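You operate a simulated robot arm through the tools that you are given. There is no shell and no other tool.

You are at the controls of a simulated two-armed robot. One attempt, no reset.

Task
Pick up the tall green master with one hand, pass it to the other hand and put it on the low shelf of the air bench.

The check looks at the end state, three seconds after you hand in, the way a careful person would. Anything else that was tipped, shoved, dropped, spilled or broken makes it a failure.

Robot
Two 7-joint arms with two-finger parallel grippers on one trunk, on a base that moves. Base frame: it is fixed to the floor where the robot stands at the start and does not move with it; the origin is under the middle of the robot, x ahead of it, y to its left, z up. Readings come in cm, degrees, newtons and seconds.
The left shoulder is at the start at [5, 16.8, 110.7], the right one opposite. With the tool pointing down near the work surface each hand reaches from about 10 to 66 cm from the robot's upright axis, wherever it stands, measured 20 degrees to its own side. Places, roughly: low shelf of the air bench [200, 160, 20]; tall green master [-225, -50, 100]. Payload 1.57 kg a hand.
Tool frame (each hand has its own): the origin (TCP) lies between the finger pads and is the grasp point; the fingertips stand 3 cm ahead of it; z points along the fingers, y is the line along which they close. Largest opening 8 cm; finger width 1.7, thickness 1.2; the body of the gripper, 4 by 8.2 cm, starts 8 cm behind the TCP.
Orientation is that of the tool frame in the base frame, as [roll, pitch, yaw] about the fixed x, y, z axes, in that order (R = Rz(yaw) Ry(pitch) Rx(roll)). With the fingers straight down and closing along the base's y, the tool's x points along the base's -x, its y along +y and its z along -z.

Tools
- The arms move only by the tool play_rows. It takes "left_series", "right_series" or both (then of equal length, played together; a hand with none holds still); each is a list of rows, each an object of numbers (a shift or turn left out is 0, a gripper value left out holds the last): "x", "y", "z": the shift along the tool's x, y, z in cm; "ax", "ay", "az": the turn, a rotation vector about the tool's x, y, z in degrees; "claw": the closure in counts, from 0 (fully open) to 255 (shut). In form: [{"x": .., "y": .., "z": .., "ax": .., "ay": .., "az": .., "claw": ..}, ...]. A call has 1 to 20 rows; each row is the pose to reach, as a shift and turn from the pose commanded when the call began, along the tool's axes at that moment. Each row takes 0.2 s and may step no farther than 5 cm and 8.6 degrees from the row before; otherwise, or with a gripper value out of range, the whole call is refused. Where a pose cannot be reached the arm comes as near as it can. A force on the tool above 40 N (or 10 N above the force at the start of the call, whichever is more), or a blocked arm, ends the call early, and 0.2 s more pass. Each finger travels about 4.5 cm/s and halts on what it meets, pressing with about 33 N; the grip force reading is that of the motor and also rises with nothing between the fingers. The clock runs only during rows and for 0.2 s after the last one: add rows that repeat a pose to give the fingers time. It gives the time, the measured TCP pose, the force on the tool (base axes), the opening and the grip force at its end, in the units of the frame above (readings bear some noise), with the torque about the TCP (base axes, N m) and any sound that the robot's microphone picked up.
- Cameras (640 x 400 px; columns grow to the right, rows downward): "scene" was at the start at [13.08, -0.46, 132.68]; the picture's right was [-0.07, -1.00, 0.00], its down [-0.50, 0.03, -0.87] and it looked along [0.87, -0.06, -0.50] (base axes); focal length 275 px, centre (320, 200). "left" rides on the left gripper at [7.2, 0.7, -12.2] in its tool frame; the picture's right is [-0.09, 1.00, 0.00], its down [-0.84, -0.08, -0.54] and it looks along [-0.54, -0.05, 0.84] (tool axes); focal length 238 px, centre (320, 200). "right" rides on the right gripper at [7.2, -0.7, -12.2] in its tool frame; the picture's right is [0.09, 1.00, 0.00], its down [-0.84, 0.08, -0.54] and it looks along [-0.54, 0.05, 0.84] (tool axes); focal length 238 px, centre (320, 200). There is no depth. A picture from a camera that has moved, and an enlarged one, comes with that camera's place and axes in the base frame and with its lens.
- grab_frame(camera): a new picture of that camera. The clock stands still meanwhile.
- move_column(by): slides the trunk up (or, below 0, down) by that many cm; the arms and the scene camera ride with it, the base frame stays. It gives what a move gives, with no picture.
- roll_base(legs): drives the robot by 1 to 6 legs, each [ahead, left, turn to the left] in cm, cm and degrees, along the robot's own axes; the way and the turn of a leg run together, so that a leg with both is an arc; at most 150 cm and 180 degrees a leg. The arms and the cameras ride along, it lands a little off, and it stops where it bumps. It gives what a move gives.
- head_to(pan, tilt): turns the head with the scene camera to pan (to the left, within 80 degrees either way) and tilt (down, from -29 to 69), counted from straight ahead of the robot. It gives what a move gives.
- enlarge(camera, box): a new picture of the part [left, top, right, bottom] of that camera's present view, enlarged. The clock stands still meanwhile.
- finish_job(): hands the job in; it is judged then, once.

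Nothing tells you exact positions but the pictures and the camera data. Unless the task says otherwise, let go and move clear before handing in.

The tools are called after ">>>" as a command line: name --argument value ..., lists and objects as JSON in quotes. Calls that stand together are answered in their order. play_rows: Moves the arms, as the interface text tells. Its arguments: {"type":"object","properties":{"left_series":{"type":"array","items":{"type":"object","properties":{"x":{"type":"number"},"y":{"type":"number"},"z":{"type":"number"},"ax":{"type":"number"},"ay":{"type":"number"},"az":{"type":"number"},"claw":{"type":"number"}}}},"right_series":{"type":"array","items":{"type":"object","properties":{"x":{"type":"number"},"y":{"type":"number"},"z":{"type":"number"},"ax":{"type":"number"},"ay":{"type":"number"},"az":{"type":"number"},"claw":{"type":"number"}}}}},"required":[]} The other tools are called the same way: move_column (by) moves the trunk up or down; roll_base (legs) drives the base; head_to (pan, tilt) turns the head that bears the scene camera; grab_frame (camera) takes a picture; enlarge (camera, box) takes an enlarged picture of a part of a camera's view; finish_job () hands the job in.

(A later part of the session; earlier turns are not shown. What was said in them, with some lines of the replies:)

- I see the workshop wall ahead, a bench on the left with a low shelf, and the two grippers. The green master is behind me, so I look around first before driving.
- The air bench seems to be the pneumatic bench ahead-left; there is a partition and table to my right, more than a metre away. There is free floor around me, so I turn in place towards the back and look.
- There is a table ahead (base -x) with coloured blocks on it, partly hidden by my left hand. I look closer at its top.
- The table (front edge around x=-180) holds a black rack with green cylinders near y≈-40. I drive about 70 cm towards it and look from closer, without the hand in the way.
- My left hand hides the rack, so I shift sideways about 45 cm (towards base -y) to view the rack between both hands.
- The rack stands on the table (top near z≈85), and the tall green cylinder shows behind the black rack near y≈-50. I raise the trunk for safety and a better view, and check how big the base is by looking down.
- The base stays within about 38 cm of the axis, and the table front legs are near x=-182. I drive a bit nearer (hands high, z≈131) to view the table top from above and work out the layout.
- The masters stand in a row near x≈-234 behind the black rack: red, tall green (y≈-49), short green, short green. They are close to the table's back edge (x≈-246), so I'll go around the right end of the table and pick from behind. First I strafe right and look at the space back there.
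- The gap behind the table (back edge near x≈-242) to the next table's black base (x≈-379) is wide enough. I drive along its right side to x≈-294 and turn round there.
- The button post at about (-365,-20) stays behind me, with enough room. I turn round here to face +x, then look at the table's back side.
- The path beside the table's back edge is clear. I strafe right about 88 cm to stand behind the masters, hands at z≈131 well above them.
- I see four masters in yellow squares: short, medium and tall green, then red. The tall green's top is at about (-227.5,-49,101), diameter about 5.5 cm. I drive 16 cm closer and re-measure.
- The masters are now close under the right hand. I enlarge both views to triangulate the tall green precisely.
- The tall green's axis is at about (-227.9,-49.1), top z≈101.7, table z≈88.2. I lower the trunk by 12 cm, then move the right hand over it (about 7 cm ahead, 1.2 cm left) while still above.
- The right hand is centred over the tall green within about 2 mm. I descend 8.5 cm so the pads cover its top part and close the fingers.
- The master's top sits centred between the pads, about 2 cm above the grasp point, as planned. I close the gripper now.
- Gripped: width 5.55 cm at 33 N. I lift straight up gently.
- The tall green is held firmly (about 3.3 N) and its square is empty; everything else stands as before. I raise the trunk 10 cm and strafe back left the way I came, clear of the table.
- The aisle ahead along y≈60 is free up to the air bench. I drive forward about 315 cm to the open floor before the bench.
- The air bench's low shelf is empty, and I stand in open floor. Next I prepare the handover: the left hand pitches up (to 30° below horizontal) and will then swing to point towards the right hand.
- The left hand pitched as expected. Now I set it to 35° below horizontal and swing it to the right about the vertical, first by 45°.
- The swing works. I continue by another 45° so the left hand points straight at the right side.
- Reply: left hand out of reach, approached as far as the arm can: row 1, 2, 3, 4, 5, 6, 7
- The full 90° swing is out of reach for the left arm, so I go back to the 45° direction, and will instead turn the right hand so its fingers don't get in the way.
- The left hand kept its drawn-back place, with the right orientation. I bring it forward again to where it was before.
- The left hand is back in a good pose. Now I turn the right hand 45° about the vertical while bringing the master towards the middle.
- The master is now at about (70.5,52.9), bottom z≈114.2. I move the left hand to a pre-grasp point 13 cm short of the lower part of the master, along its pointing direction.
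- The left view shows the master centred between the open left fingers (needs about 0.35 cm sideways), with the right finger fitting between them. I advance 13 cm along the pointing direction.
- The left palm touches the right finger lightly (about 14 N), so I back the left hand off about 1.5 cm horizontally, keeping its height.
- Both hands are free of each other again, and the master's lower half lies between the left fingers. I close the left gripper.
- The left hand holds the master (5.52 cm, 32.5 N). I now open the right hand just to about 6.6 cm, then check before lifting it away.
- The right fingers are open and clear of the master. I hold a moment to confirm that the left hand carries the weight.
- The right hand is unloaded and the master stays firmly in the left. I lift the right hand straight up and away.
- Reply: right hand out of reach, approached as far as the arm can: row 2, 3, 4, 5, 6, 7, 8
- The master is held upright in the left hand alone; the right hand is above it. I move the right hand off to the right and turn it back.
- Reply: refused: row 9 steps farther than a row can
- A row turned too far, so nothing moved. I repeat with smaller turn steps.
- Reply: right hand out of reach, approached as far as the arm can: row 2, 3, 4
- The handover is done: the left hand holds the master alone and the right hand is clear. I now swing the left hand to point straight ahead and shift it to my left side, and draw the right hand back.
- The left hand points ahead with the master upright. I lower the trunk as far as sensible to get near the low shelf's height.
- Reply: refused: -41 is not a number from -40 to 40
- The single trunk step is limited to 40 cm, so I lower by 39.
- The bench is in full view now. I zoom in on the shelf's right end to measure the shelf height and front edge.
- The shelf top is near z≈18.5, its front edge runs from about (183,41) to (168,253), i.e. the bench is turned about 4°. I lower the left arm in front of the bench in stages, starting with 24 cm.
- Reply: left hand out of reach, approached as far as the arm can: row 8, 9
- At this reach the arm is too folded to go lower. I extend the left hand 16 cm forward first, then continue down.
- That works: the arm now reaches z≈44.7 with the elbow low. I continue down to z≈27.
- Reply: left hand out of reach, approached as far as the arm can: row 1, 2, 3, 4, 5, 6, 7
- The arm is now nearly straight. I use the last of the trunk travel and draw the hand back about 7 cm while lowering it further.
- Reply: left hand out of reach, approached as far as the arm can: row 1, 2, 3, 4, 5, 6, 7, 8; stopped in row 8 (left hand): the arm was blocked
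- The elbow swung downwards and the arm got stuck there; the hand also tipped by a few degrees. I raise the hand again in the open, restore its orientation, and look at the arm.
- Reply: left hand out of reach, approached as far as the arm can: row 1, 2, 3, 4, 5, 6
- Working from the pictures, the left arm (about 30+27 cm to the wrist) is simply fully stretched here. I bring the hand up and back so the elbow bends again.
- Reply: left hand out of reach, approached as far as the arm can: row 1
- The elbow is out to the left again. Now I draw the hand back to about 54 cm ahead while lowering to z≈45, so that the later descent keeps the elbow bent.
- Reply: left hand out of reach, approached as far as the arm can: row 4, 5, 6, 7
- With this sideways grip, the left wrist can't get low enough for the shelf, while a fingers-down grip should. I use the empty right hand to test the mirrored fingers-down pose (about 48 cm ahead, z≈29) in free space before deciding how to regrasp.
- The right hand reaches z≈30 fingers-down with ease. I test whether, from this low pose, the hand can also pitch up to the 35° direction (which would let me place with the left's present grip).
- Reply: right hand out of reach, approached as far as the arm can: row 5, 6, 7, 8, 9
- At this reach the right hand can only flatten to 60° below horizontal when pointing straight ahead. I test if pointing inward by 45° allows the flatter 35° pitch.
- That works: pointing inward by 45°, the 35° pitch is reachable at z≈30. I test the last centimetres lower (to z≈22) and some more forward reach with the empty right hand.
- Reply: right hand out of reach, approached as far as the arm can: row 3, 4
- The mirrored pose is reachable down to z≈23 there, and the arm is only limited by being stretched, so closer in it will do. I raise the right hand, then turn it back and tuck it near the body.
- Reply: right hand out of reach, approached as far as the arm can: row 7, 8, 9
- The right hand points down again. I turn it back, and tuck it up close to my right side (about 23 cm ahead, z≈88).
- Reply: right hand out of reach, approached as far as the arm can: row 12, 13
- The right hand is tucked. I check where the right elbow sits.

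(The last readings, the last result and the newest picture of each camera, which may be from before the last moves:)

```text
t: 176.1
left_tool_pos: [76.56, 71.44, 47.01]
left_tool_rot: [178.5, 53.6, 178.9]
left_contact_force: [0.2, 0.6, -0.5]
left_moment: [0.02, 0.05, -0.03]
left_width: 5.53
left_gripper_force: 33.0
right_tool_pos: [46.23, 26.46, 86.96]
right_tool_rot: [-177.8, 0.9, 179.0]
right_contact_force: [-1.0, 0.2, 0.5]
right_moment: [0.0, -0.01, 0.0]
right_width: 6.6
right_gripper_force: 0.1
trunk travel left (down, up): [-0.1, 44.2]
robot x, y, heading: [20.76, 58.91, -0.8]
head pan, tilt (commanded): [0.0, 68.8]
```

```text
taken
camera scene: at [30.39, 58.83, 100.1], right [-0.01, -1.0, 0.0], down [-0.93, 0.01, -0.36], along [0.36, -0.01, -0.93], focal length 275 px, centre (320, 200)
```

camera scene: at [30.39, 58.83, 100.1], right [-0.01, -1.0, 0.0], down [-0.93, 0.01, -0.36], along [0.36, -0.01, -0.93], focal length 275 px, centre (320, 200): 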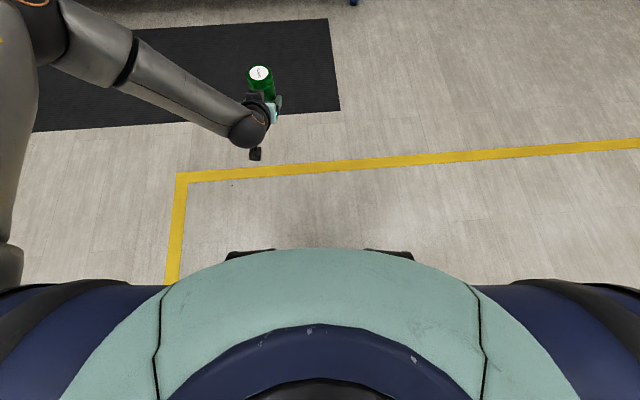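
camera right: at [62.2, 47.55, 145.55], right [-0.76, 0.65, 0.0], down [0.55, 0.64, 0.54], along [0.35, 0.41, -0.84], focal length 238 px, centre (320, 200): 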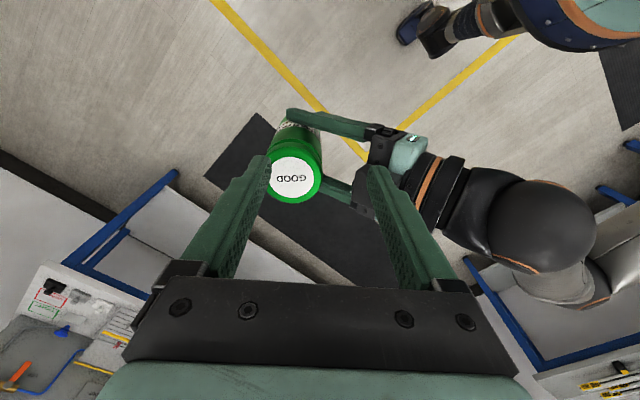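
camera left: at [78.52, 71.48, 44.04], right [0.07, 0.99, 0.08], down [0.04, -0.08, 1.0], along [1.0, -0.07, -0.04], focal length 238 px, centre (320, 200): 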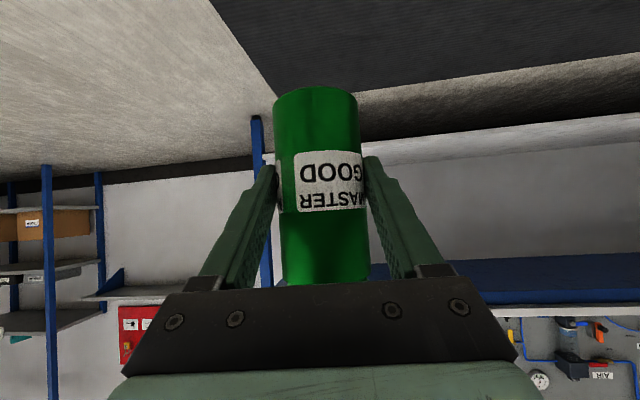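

The right arm is well tucked and the base front reaches at most about 28 cm ahead. Now I raise the left hand slightly, correct its small tilt, and swing it 45° inward.

>>> play_rows --left_series '[{"x": -2.1, "z": -1.6, "ax": 0.7, "ay": -0.6}, {"x": -4.3, "z": -3.1, "ax": 1.5, "ay": -1.3}, {"x": -6.4, "y": 0.1, "z": -4.7, "ax": 1.5, "ay": -1.3}, {"x": -6.4, "y": 0.1, "z": -4.7, "ax": 1.5, "ay": -1.3}]'

>>> play_rows --left_series '[{"x": 0.57, "y": -1.26, "z": -0.81, "ax": 6.14, "az": 4.305}, {"x": 1.13, "y": -2.52, "z": -1.61, "ax": 12.28, "az": 8.61}, {"x": 1.7, "y": -3.79, "z": -2.42, "ax": 18.42, "az": 12.915}, {"x": 2.27, "y": -5.05, "z": -3.23, "ax": 24.56, "az": 17.22}, {"x": 2.83, "y": -6.31, "z": -4.03, "ax": 30.7, "az": 21.525}, {"x": 3.4, "y": -7.57, "z": -4.84, "ax": 36.84, "az": 25.83}, {"x": 3.4, "y": -7.57, "z": -4.84, "ax": 36.84, "az": 25.83}]'

>>> head_to --pan 10 --tilt 45

>>> grab_frame --camera "scene"

>>> grab_frame --camera "left"

```text
t: 177.1
left_tool_pos: [76.43, 71.64, 54.95]
left_tool_rot: [-178.6, 56.2, 178.9]
left_contact_force: [0.9, 0.0, 0.1]
left_moment: [-0.02, 0.07, -0.02]
left_width: 5.47
left_gripper_force: 33.1
left hand out of reach, approached as far as the arm can: row 1, 2
right_tool_pos: [46.33, 26.39, 87.07]
right_tool_rot: [-177.9, 0.9, 179.1]
right_contact_force: [-0.3, 0.1, 0.4]
right_moment: [-0.01, 0.0, 0.01]
right_width: 6.59
right_gripper_force: 0.1
trunk travel left (down, up): [-0.1, 44.2]
robot x, y, heading: [20.76, 59.05, -0.9]
head pan, tilt (commanded): [0.0, 68.8]
```

```text
t: 178.7
left_tool_pos: [70.28, 64.25, 54.94]
left_tool_rot: [179.3, 56.4, 132.1]
left_contact_force: [0.4, 0.4, -0.7]
left_moment: [0.06, 0.03, -0.01]
left_width: 5.52
left_gripper_force: 33.2
left hand out of reach, approached as far as the arm can: row 1, 2, 3, 4
right_tool_pos: [46.23, 26.42, 87.1]
right_tool_rot: [-177.8, 0.9, 179.0]
right_contact_force: [-1.1, -0.2, 0.5]
right_moment: [0.01, 0.0, 0.02]
right_width: 6.58
right_gripper_force: 0.1
trunk travel left (down, up): [-0.1, 44.2]
robot x, y, heading: [20.85, 58.94, -0.6]
head pan, tilt (commanded): [0.0, 68.8]
```

```text
t: 179.6
left_tool_pos: [70.31, 64.22, 54.91]
left_tool_rot: [179.3, 56.4, 132.2]
left_contact_force: [0.4, 0.6, 1.6]
left_moment: [0.07, 0.04, -0.01]
left_width: 5.49
left_gripper_force: 33.4
right_tool_pos: [46.27, 26.41, 87.12]
right_tool_rot: [-177.8, 0.9, 179.0]
right_contact_force: [-0.5, 0.3, -0.5]
right_moment: [0.0, -0.01, -0.03]
right_width: 6.56
right_gripper_force: 0.0
trunk travel left (down, up): [-0.1, 44.2]
robot x, y, heading: [20.82, 58.98, -0.7]
head pan, tilt (commanded): [10.0, 45.0]
```

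```text
taken
camera scene: at [32.82, 60.21, 102.97], right [0.16, -0.99, 0.0], down [-0.7, -0.11, -0.71], along [0.7, 0.11, -0.71], focal length 275 px, centre (320, 200)
```

scene: 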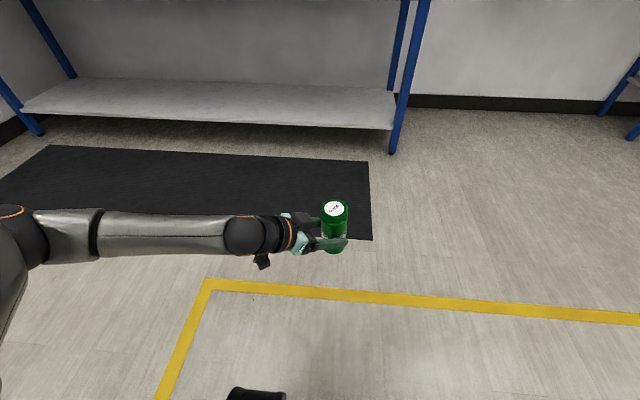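

```text
taken
camera left: at [61.14, 74.98, 55.65], right [0.77, 0.64, 0.08], down [-0.05, -0.07, 1.0], along [0.64, -0.77, -0.02], focal length 238 px, centre (320, 200)
```

left: 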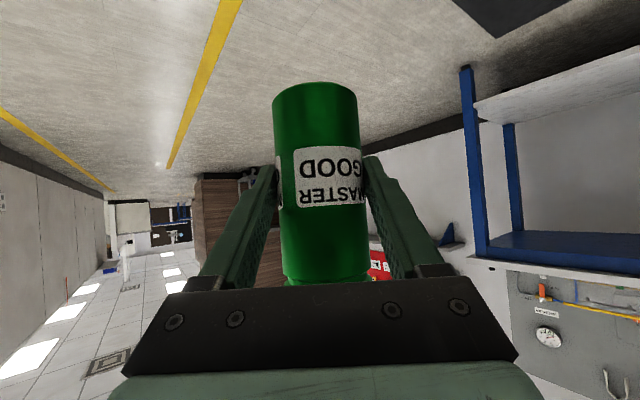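

The left hand swung inward fine. The master seems to have shifted a few millimetres in the grip, so I zoom in to check that it's still upright.

>>> enlarge --camera "scene" --box '[260, 170, 400, 280]'

>>> enlarge --camera "left" --box '[220, 60, 420, 300]'

```text
3.64 times, centred on (330, 225) of scene
camera zoom: at [32.82, 60.21, 102.97], right [0.16, -0.99, 0.0], down [-0.7, -0.11, -0.71], along [0.7, 0.11, -0.71], focal length 998 px, centre (284, 109)
```

zoom: 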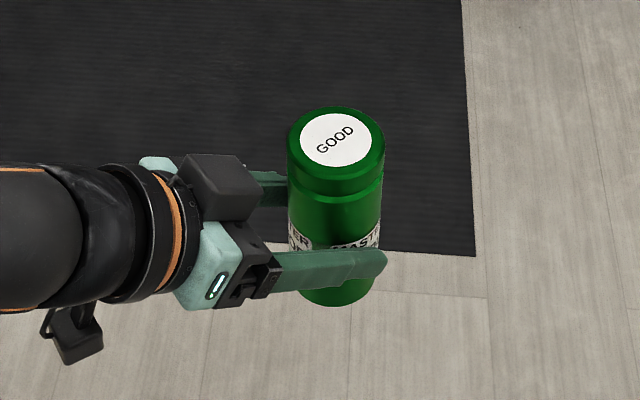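

```text
1.67 times, centred on (320, 180) of left
camera zoom: at [61.14, 74.98, 55.65], right [0.77, 0.64, 0.08], down [-0.05, -0.07, 1.0], along [0.64, -0.77, -0.02], focal length 397 px, centre (320, 233)
```

zoom: 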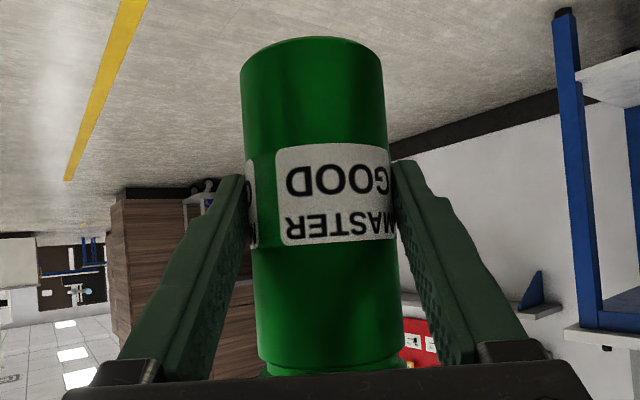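

The master leans about 3° back towards the hand, partly from a small hand pitch error. I correct the hand's pitch, then lower in stages with the inward pointing.

>>> play_rows --left_series '[{"ax": 0.35, "ay": 1.2}, {"ax": 0.7, "ay": 2.4}, {"ax": 0.7, "ay": 2.4}]'

>>> play_rows --left_series '[{"x": 2.11, "y": -0.54, "z": 1.35}, {"x": 4.22, "y": -1.08, "z": 2.7}, {"x": 6.33, "y": -1.61, "z": 4.04}, {"x": 8.45, "y": -2.15, "z": 5.39}, {"x": 10.56, "y": -2.69, "z": 6.74}, {"x": 12.67, "y": -3.23, "z": 8.09}, {"x": 12.67, "y": -3.23, "z": 8.09}]'

>>> grab_frame --camera "scene"

>>> grab_frame --camera "left"

```text
t: 180.3
left_tool_pos: [70.34, 64.31, 54.95]
left_tool_rot: [180.0, 54.0, 132.2]
left_contact_force: [-0.5, 0.5, 0.3]
left_moment: [0.05, -0.02, 0.0]
left_width: 5.51
left_gripper_force: 32.7
right_tool_pos: [46.33, 26.38, 87.03]
right_tool_rot: [-177.9, 0.9, 179.1]
right_contact_force: [-0.1, 0.2, -0.4]
right_moment: [0.01, -0.02, 0.03]
right_width: 6.59
right_gripper_force: 0.1
trunk travel left (down, up): [-0.1, 44.2]
robot x, y, heading: [20.8, 58.63, -0.5]
head pan, tilt (commanded): [10.0, 45.0]
```

```text
t: 181.9
left_tool_pos: [67.31, 62.82, 40.0]
left_tool_rot: [-179.9, 54.1, 132.2]
left_contact_force: [-0.4, 0.6, 0.0]
left_moment: [0.02, 0.05, 0.02]
left_width: 5.5
left_gripper_force: 32.6
right_tool_pos: [46.2, 26.45, 87.14]
right_tool_rot: [-177.7, 0.9, 179.0]
right_contact_force: [-0.2, -0.9, 0.7]
right_moment: [0.0, -0.01, -0.02]
right_width: 6.61
right_gripper_force: 0.1
trunk travel left (down, up): [-0.1, 44.2]
robot x, y, heading: [20.66, 58.7, -0.8]
head pan, tilt (commanded): [10.0, 45.0]
```

```text
taken
camera scene: at [32.82, 60.21, 102.98], right [0.16, -0.99, 0.0], down [-0.7, -0.11, -0.71], along [0.7, 0.11, -0.71], focal length 275 px, centre (320, 200)
```

scene: 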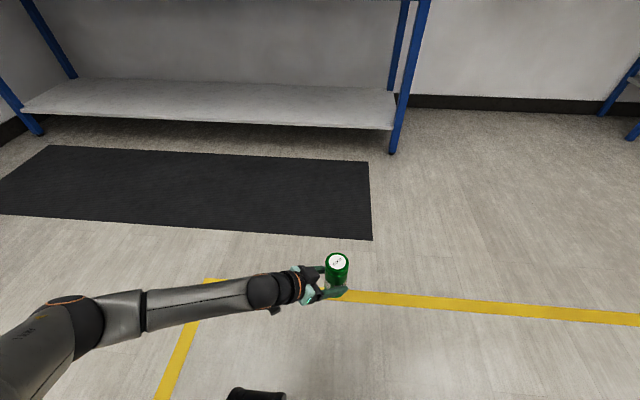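

```text
taken
camera left: at [58.27, 73.66, 41.22], right [0.77, 0.63, 0.07], down [-0.02, -0.09, 1.0], along [0.63, -0.77, -0.06], focal length 238 px, centre (320, 200)
```

left: 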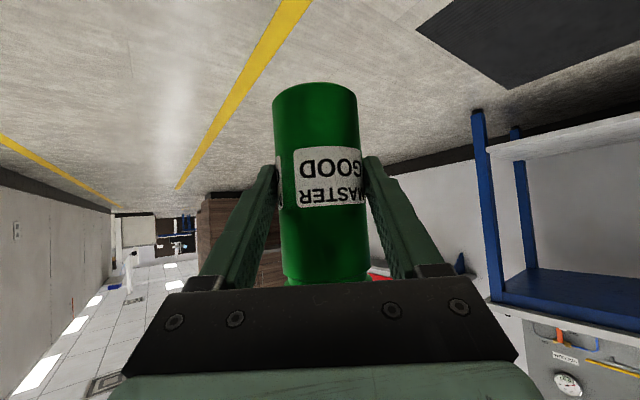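

Good: z=40 is reached without trouble and the grip is steady. I lower further to z≈29.

>>> play_rows --left_series '[{"x": 2.22, "z": 1.62}, {"x": 4.45, "z": 3.23}, {"x": 6.67, "z": 4.85}, {"x": 8.9, "z": 6.47}, {"x": 8.9, "z": 6.47}]'

>>> enlarge --camera "scene" --box '[260, 220, 400, 330]'

>>> grab_frame --camera "left"

```text
t: 183.2
left_tool_pos: [67.35, 62.67, 28.91]
left_tool_rot: [-179.9, 54.0, 132.2]
left_contact_force: [-0.3, -0.1, -0.1]
left_moment: [0.06, 0.02, -0.04]
left_width: 5.47
left_gripper_force: 33.2
right_tool_pos: [46.28, 26.49, 87.02]
right_tool_rot: [-177.8, 0.8, 178.9]
right_contact_force: [-0.1, 0.0, -0.7]
right_moment: [-0.02, -0.01, 0.02]
right_width: 6.61
right_gripper_force: 0.0
trunk travel left (down, up): [-0.1, 44.2]
robot x, y, heading: [20.54, 58.83, -0.6]
head pan, tilt (commanded): [10.0, 45.0]
```

```text
3.64 times, centred on (330, 275) of scene
camera zoom: at [32.82, 60.21, 102.98], right [0.16, -0.99, 0.0], down [-0.7, -0.11, -0.71], along [0.7, 0.11, -0.71], focal length 998 px, centre (284, -73)
```

zoom: 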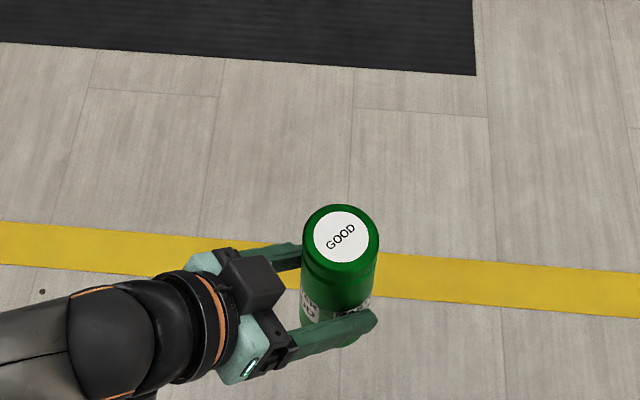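

```text
taken
camera left: at [58.2, 73.56, 30.16], right [0.77, 0.63, 0.07], down [-0.02, -0.09, 1.0], along [0.63, -0.77, -0.06], focal length 238 px, centre (320, 200)
```

left: 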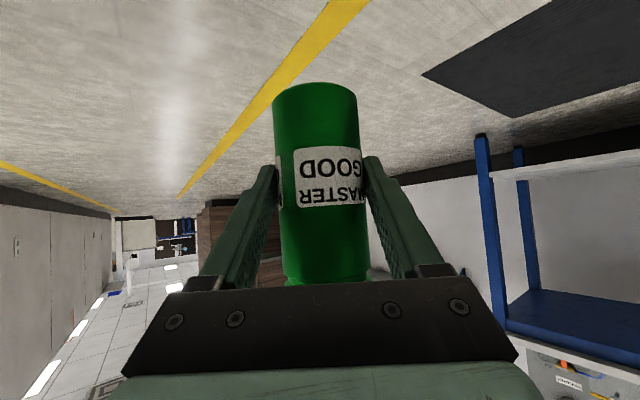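

The master is held practically upright at z≈29 (bottom near 23, shelf top near 18.5). I align with the bench (turn 4.7° left, 17 cm left) and drive 75 cm forward, then check.

>>> roll_base --legs '[[0, 0, 4.7], [0, 17, 0], [75, 0, 0]]'

>>> head_to --pan 0 --tilt 45

>>> grab_frame --camera "scene"

>>> grab_frame --camera "left"

```text
t: 189.4
left_tool_pos: [140.47, 89.12, 28.89]
left_tool_rot: [-179.9, 54.0, 137.0]
left_contact_force: [0.3, -0.1, 0.8]
left_moment: [0.02, 0.05, 0.01]
left_width: 5.5
left_gripper_force: 33.0
right_tool_pos: [122.57, 51.12, 87.06]
right_tool_rot: [-177.8, 0.9, -176.1]
right_contact_force: [-0.1, 0.0, 0.4]
right_moment: [0.02, 0.01, -0.03]
right_width: 6.62
right_gripper_force: 0.0
trunk travel left (down, up): [-0.1, 44.2]
robot x, y, heading: [94.78, 81.21, 4.0]
head pan, tilt (commanded): [10.0, 45.0]
```

```text
t: 190.2
left_tool_pos: [140.53, 89.13, 28.86]
left_tool_rot: [-180.0, 54.0, 137.0]
left_contact_force: [0.3, 0.1, -0.9]
left_moment: [0.02, 0.02, 0.0]
left_width: 5.53
left_gripper_force: 32.4
right_tool_pos: [122.68, 51.07, 87.02]
right_tool_rot: [-177.8, 1.1, -176.2]
right_contact_force: [-0.4, 0.9, 0.4]
right_moment: [0.02, 0.03, -0.01]
right_width: 6.6
right_gripper_force: 0.0
trunk travel left (down, up): [-0.1, 44.2]
robot x, y, heading: [94.56, 81.04, 4.2]
head pan, tilt (commanded): [0.0, 45.0]
```

```text
taken
camera scene: at [106.66, 82.26, 102.98], right [0.07, -1.0, 0.0], down [-0.71, -0.05, -0.71], along [0.7, 0.05, -0.71], focal length 275 px, centre (320, 200)
```

scene: 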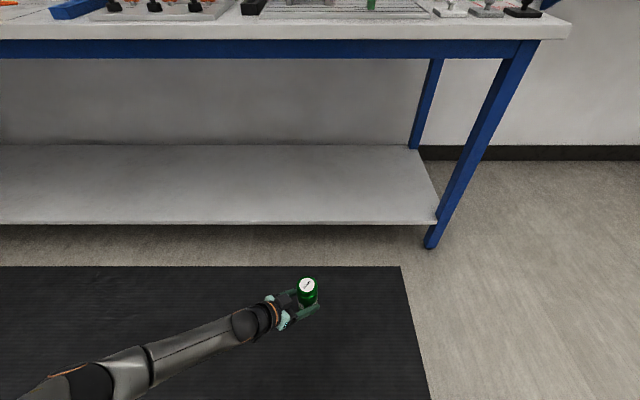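

```text
taken
camera left: at [130.57, 99.17, 30.18], right [0.72, 0.69, 0.07], down [-0.01, -0.09, 1.0], along [0.7, -0.72, -0.06], focal length 238 px, centre (320, 200)
```

left: 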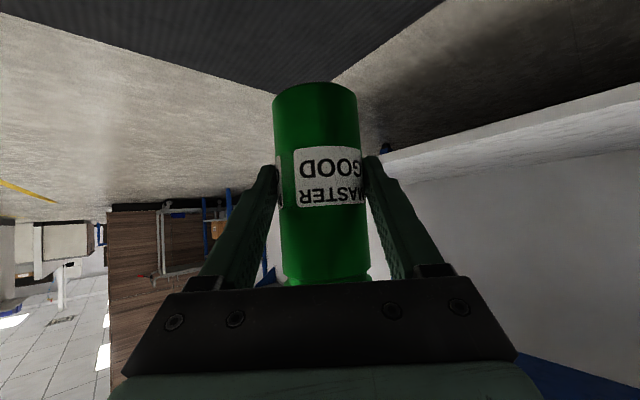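

I'm square to the bench; the shelf's front edge is about 84.7 cm ahead of my axis at z≈18.3. I drive 38 cm ahead, then check clearance before the last bit.

>>> roll_base --legs '[[38, 0, 0]]'

>>> grab_frame --camera "scene"

>>> grab_frame --camera "left"

>>> grab_frame --camera "right"

```text
t: 192.6
left_tool_pos: [178.15, 91.94, 28.94]
left_tool_rot: [180.0, 54.0, 137.2]
left_contact_force: [-0.3, -0.4, 0.1]
left_moment: [0.02, 0.06, 0.04]
left_width: 5.52
left_gripper_force: 32.8
right_tool_pos: [160.29, 53.88, 87.01]
right_tool_rot: [-177.7, 1.1, -176.0]
right_contact_force: [0.3, -0.2, 0.0]
right_moment: [0.02, -0.01, -0.03]
right_width: 6.58
right_gripper_force: 0.1
trunk travel left (down, up): [-0.1, 44.2]
robot x, y, heading: [132.54, 84.0, 4.5]
head pan, tilt (commanded): [0.0, 45.0]
```

```text
taken
camera scene: at [144.39, 85.05, 102.98], right [0.07, -1.0, 0.0], down [-0.71, -0.05, -0.71], along [0.7, 0.05, -0.71], focal length 275 px, centre (320, 200)
```

scene: 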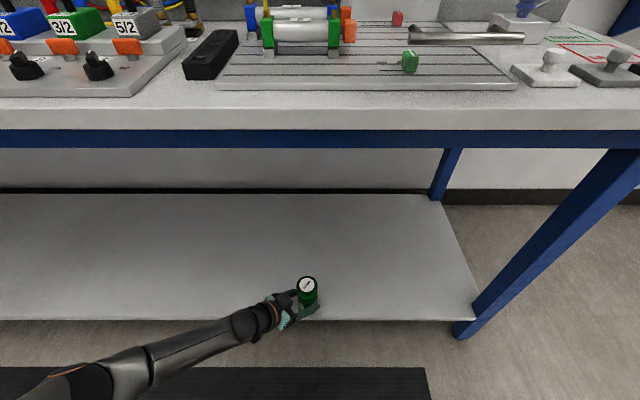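

```text
taken
camera left: at [168.28, 102.0, 30.18], right [0.72, 0.69, 0.07], down [-0.01, -0.09, 1.0], along [0.7, -0.71, -0.06], focal length 238 px, centre (320, 200)
```

left: 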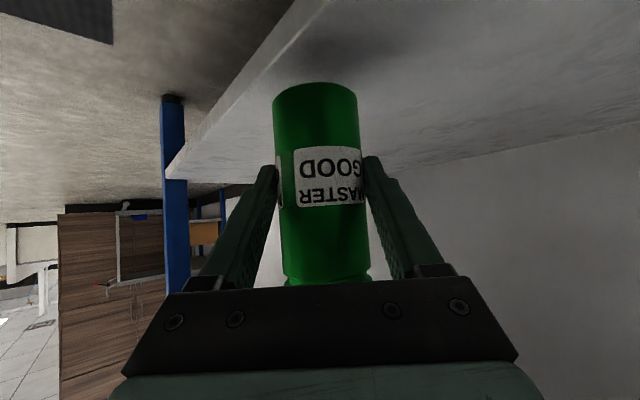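

```text
taken
camera right: at [153.04, 53.19, 99.23], right [-0.16, 0.99, -0.04], down [0.82, 0.16, 0.55], along [0.55, 0.06, -0.83], focal length 238 px, centre (320, 200)
```

right: 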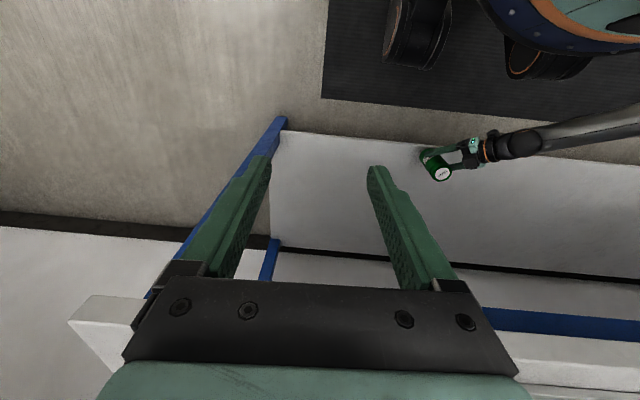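

The master is now just above the shelf's front edge with about 5 cm clearance below. I drive the last 11 cm so it stands about 12 cm inside the edge.

>>> roll_base --legs '[[11, 0, 0]]'

>>> grab_frame --camera "scene"

>>> grab_frame --camera "right"

>>> grab_frame --camera "left"

```text
t: 193.8
left_tool_pos: [189.11, 92.73, 28.79]
left_tool_rot: [180.0, 54.1, 137.2]
left_contact_force: [0.1, -0.1, -0.2]
left_moment: [0.03, 0.02, 0.02]
left_width: 5.49
left_gripper_force: 32.8
right_tool_pos: [171.43, 54.75, 86.99]
right_tool_rot: [-177.8, 1.0, -176.0]
right_contact_force: [0.1, -0.4, -0.2]
right_moment: [0.07, 0.03, 0.02]
right_width: 6.57
right_gripper_force: 0.1
trunk travel left (down, up): [-0.1, 44.2]
robot x, y, heading: [143.18, 84.83, 4.6]
head pan, tilt (commanded): [0.0, 45.0]
```

```text
taken
camera scene: at [155.31, 85.87, 102.98], right [0.07, -1.0, 0.0], down [-0.71, -0.05, -0.71], along [0.7, 0.05, -0.71], focal length 275 px, centre (320, 200)
```

scene: 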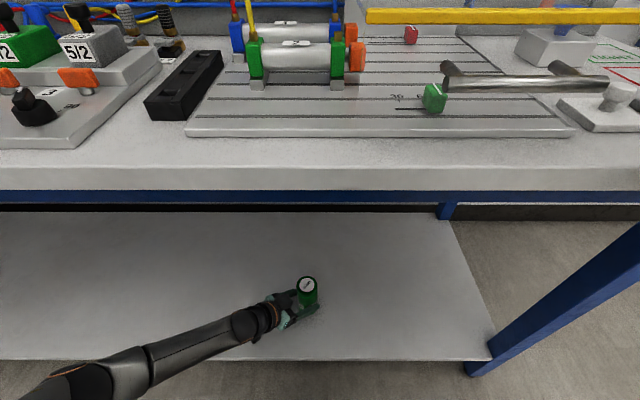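

```text
taken
camera right: at [163.97, 54.02, 99.23], right [-0.16, 0.99, -0.04], down [0.82, 0.16, 0.55], along [0.55, 0.06, -0.83], focal length 238 px, centre (320, 200)
```

right: 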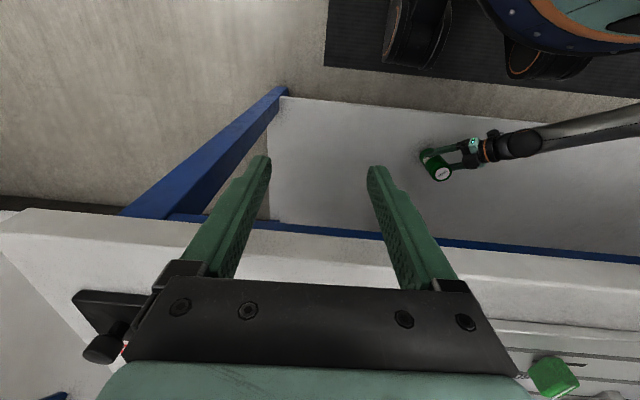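

```text
taken
camera left: at [179.18, 102.83, 30.18], right [0.72, 0.69, 0.07], down [-0.01, -0.09, 1.0], along [0.7, -0.71, -0.06], focal length 238 px, centre (320, 200)
```

left: 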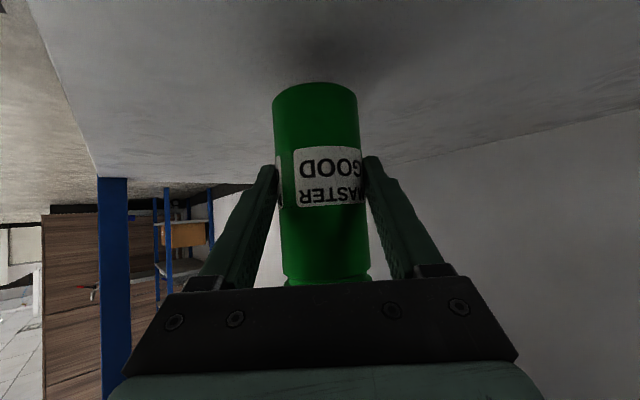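

The master is now about 12.7 cm inside the shelf's front edge, over clear shelf. I lower it 3.5 cm first and check.

>>> play_rows --left_series '[{"x": 0.97, "z": 0.71}, {"x": 1.94, "z": 1.41}, {"x": 2.83, "z": 2.06}, {"x": 2.83, "z": 2.06}]'

>>> grab_frame --camera "left"

>>> enlarge --camera "scene" --box '[200, 240, 400, 380]'

>>> enlarge --camera "right" --box '[380, 100, 580, 220]'

```text
t: 194.8
left_tool_pos: [189.55, 92.55, 26.0]
left_tool_rot: [-179.9, 54.8, 137.2]
left_contact_force: [-3.0, 3.8, 27.9]
left_moment: [-0.06, 0.08, 0.04]
left_width: 5.5
left_gripper_force: 32.8
right_tool_pos: [171.32, 54.78, 87.22]
right_tool_rot: [-177.8, 1.1, -176.0]
right_contact_force: [0.2, -0.7, 0.5]
right_moment: [0.0, 0.03, -0.01]
right_width: 6.58
right_gripper_force: 0.0
trunk travel left (down, up): [-0.1, 44.2]
robot x, y, heading: [143.06, 84.71, 4.3]
head pan, tilt (commanded): [0.0, 45.0]
```

```text
taken
camera left: at [179.56, 102.61, 27.08], right [0.72, 0.69, 0.08], down [-0.02, -0.08, 1.0], along [0.7, -0.72, -0.04], focal length 238 px, centre (320, 200)
```

left: 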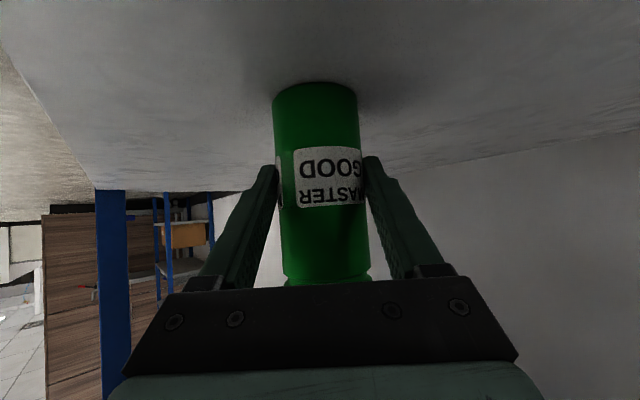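

```text
2.86 times, centred on (300, 310) of scene
camera zoom: at [155.13, 85.85, 103.06], right [0.07, -1.0, 0.0], down [-0.7, -0.05, -0.71], along [0.71, 0.05, -0.71], focal length 784 px, centre (377, -114)
```

zoom: 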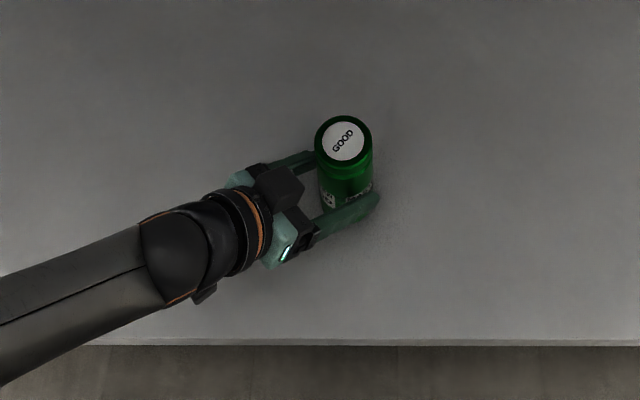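

```text
3.20 times, centred on (480, 160) of right
camera zoom: at [163.8, 53.99, 99.32], right [-0.16, 0.99, -0.04], down [0.82, 0.16, 0.55], along [0.55, 0.06, -0.83], focal length 763 px, centre (-192, 328)
```

zoom: 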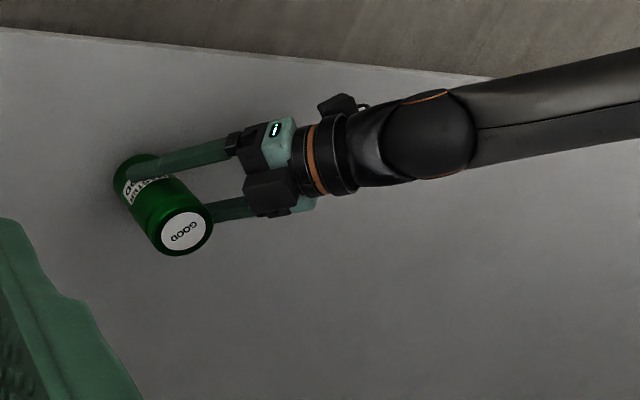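

The master touched the shelf (28 N upward), so the shelf top is near z≈20.5. I ease off by half a centimetre so it just rests there.

>>> play_rows --left_series '[{"x": -0.4, "z": -0.29}, {"x": -0.4, "z": -0.29}]'

>>> enlarge --camera "left" --box '[220, 60, 420, 220]'

```text
t: 195.3
left_tool_pos: [189.33, 92.66, 25.95]
left_tool_rot: [-180.0, 54.2, 137.0]
left_contact_force: [4.4, -3.4, 12.0]
left_moment: [-0.57, -0.7, 0.01]
left_width: 5.52
left_gripper_force: 32.9
right_tool_pos: [171.35, 54.64, 87.1]
right_tool_rot: [-177.8, 1.0, -175.9]
right_contact_force: [0.3, -0.1, 0.1]
right_moment: [0.01, 0.02, 0.01]
right_width: 6.58
right_gripper_force: 0.0
trunk travel left (down, up): [-0.1, 44.2]
robot x, y, heading: [142.99, 84.79, 4.1]
head pan, tilt (commanded): [0.0, 45.0]
```

```text
2.50 times, centred on (320, 140) of left
camera zoom: at [179.28, 102.74, 27.24], right [0.72, 0.69, 0.07], down [-0.02, -0.09, 1.0], along [0.7, -0.72, -0.05], focal length 596 px, centre (320, 350)
```

zoom: 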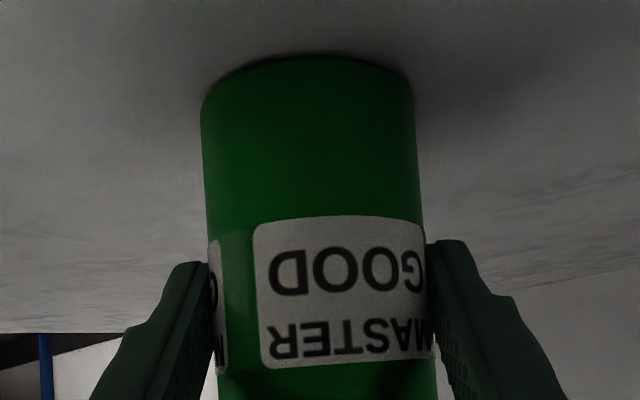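

The base is nearly flat, with a slight leftover pitch load. I trim the hand's pitch by about 0.6° to take that out before releasing.

>>> play_rows --left_series '[{"x": -0.1, "z": -0.07, "ay": -0.6}, {"x": -0.1, "z": -0.07, "ay": -0.6}]'

```text
t: 195.9
left_tool_pos: [189.05, 92.71, 25.93]
left_tool_rot: [-179.9, 54.5, 137.2]
left_contact_force: [0.7, -3.8, 7.8]
left_moment: [-0.08, -0.04, -0.01]
left_width: 5.52
left_gripper_force: 32.3
right_tool_pos: [171.37, 54.88, 86.97]
right_tool_rot: [-177.7, 1.0, -176.0]
right_contact_force: [0.5, 0.1, -0.4]
right_moment: [-0.03, -0.02, -0.02]
right_width: 6.61
right_gripper_force: 0.1
trunk travel left (down, up): [-0.1, 44.2]
robot x, y, heading: [142.66, 84.73, 4.1]
head pan, tilt (commanded): [0.0, 45.0]
```

Load is nearly centred now (8 N, almost no moment): the master stands flat. I open the left gripper gradually.

>>> play_rows --left_series '[{"claw": 75}, {"claw": 65}, {"claw": 50}, {"claw": 30}, {"claw": 0}, {"claw": 0}, {"claw": 0}]'

>>> grab_frame --camera "left"

>>> enlarge --camera "scene" --box '[200, 240, 400, 380]'

```text
t: 197.6
left_tool_pos: [189.22, 92.8, 26.03]
left_tool_rot: [-180.0, 54.6, 137.2]
left_contact_force: [-0.1, 0.7, 0.4]
left_moment: [0.0, 0.02, 0.0]
left_width: 7.99
left_gripper_force: 0.0
right_tool_pos: [171.41, 54.85, 87.08]
right_tool_rot: [-177.8, 1.0, -176.0]
right_contact_force: [0.0, 0.3, 0.9]
right_moment: [0.02, 0.0, 0.02]
right_width: 6.56
right_gripper_force: 0.1
trunk travel left (down, up): [-0.1, 44.2]
robot x, y, heading: [142.63, 84.97, 4.3]
head pan, tilt (commanded): [0.0, 45.0]
```

```text
taken
camera left: at [179.22, 102.85, 27.16], right [0.72, 0.69, 0.07], down [-0.02, -0.09, 1.0], along [0.7, -0.71, -0.05], focal length 238 px, centre (320, 200)
```

left: 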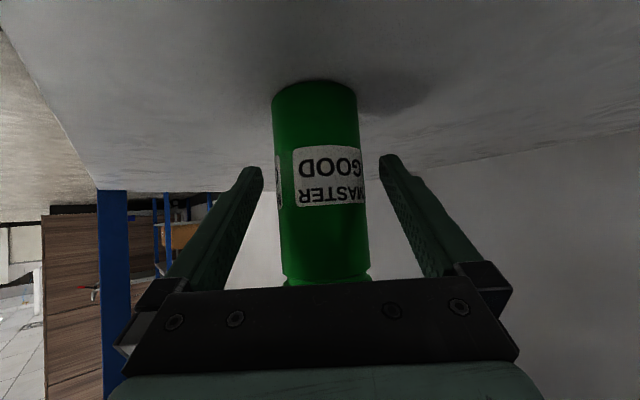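

```text
2.86 times, centred on (300, 310) of scene
camera zoom: at [155.29, 85.87, 102.99], right [0.07, -1.0, 0.0], down [-0.71, -0.05, -0.71], along [0.71, 0.05, -0.71], focal length 784 px, centre (377, -114)
```

zoom: 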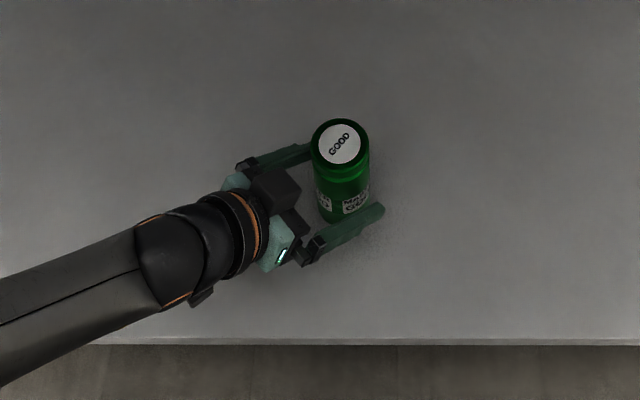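

The master stands free and upright between the open fingers with no load on the hand. I withdraw the left hand straight back along its pointing direction.

>>> play_rows --left_series '[{"z": -1}, {"z": -2}, {"z": -3.5}, {"z": -5}, {"z": -7}, {"z": -9}, {"z": -11}, {"z": -13}, {"z": -13}]'

>>> grab_frame --camera "left"

>>> grab_frame --camera "scene"

```text
t: 199.6
left_tool_pos: [181.42, 100.04, 33.71]
left_tool_rot: [-179.9, 54.6, 137.1]
left_contact_force: [0.2, 0.3, -0.7]
left_moment: [0.02, -0.03, -0.01]
left_width: 7.98
left_gripper_force: 0.1
right_tool_pos: [171.35, 54.63, 87.13]
right_tool_rot: [-177.8, 1.1, -176.0]
right_contact_force: [-0.9, 0.2, -0.4]
right_moment: [-0.01, 0.02, 0.0]
right_width: 6.57
right_gripper_force: 0.1
trunk travel left (down, up): [-0.1, 44.2]
robot x, y, heading: [143.3, 84.89, 4.1]
head pan, tilt (commanded): [0.0, 45.0]
```

```text
taken
camera left: at [171.41, 110.05, 34.76], right [0.72, 0.69, 0.07], down [-0.02, -0.09, 1.0], along [0.7, -0.71, -0.05], focal length 238 px, centre (320, 200)
```

left: 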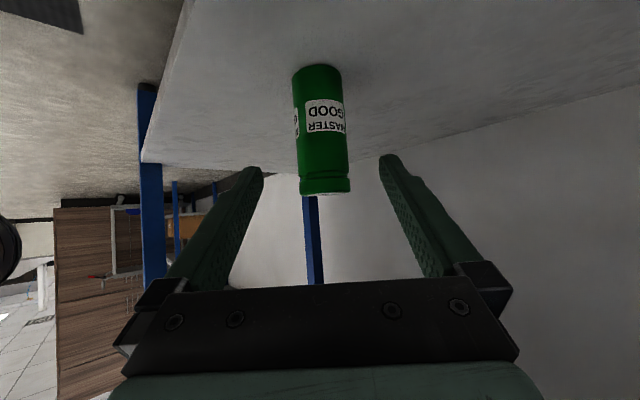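

```text
taken
camera scene: at [155.29, 85.87, 102.99], right [0.07, -1.0, 0.0], down [-0.71, -0.05, -0.71], along [0.71, 0.05, -0.71], focal length 275 px, centre (320, 200)
```

scene: 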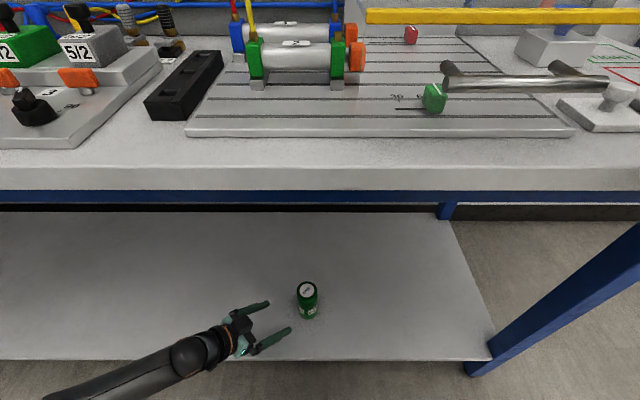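

The master stands upright alone on the low shelf, with both hands clear of it. I back the base straight away from the bench.

>>> roll_base --legs '[[-50, 0, 0]]'

>>> head_to --pan 0 --tilt 30

>>> grab_frame --camera "scene"

>>> enlarge --camera "scene" --box '[220, 140, 420, 265]'

```text
t: 202.5
left_tool_pos: [131.4, 96.4, 33.63]
left_tool_rot: [-180.0, 54.6, 137.4]
left_contact_force: [-0.3, 1.1, -0.2]
left_moment: [-0.02, 0.01, -0.02]
left_width: 7.97
left_gripper_force: 0.1
right_tool_pos: [121.34, 51.0, 86.97]
right_tool_rot: [-177.9, 1.0, -175.7]
right_contact_force: [-0.4, -0.4, 0.6]
right_moment: [0.0, -0.04, -0.01]
right_width: 6.61
right_gripper_force: 0.1
trunk travel left (down, up): [-0.1, 44.2]
robot x, y, heading: [92.98, 80.84, 4.5]
head pan, tilt (commanded): [0.0, 45.0]
```

```text
t: 203.3
left_tool_pos: [131.31, 96.29, 33.62]
left_tool_rot: [-180.0, 54.6, 137.4]
left_contact_force: [0.7, 0.1, -0.6]
left_moment: [0.01, 0.0, -0.02]
left_width: 7.99
left_gripper_force: 0.0
right_tool_pos: [121.55, 51.12, 87.09]
right_tool_rot: [-177.8, 1.0, -175.7]
right_contact_force: [-0.5, -0.3, 0.3]
right_moment: [0.0, -0.03, 0.02]
right_width: 6.59
right_gripper_force: 0.0
trunk travel left (down, up): [-0.1, 44.2]
robot x, y, heading: [93.05, 81.24, 4.4]
head pan, tilt (commanded): [0.0, 30.0]
```

```text
taken
camera scene: at [106.13, 82.15, 105.24], right [0.08, -1.0, 0.0], down [-0.5, -0.04, -0.87], along [0.86, 0.07, -0.5], focal length 275 px, centre (320, 200)
```

scene: 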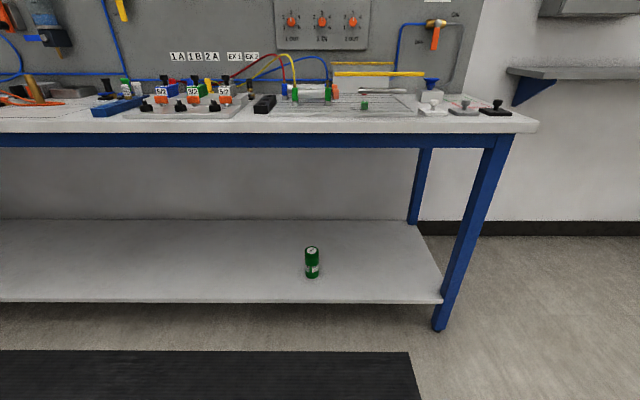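

```text
3.20 times, centred on (320, 202) of scene
camera zoom: at [106.13, 82.15, 105.24], right [0.08, -1.0, 0.0], down [-0.5, -0.04, -0.87], along [0.86, 0.07, -0.5], focal length 879 px, centre (320, 192)
```

zoom: 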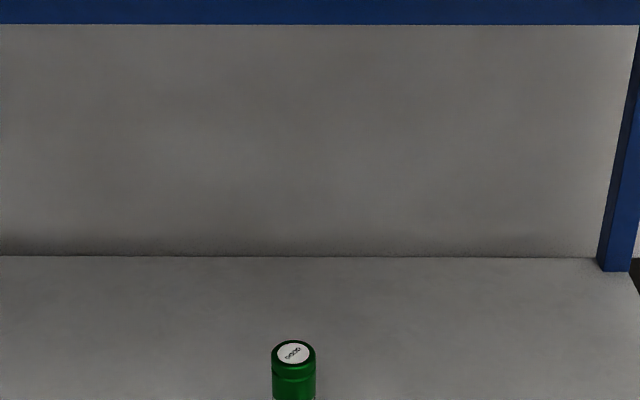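

The tall green master stands upright on the air bench's low shelf. It is well inside the front edge, both hands are empty and clear, and the bench items look undisturbed. I hand the job in.

>>> finish_job

```text
The job is handed in.
```

The tall green master is standing upright on the low shelf of the air bench, about 13 cm inside the front edge, and I have handed the job in.

- **Pick-up:** I took it from behind its table with the right hand, fingers down. The other masters stayed in place.
- **Hand-over:** I passed it to the left hand on open floor in front of the air bench. Early in that pass, the left palm pressed lightly on the right finger (about 14 N), so I backed the left hand off before closing it.
- **Placing:** With the left hand pointing straight ahead, the arm could not get low enough. I swung the hand 45° inward, drove the base in and lowered the master until it touched the shelf. It shifted a few millimetres in the grip on the way and leaned slightly; I corrected that before letting go.

After backing away, the last picture showed it upright and the visible bench items undisturbed. Both hands are empty and clear. The result of the check was not shown to me.
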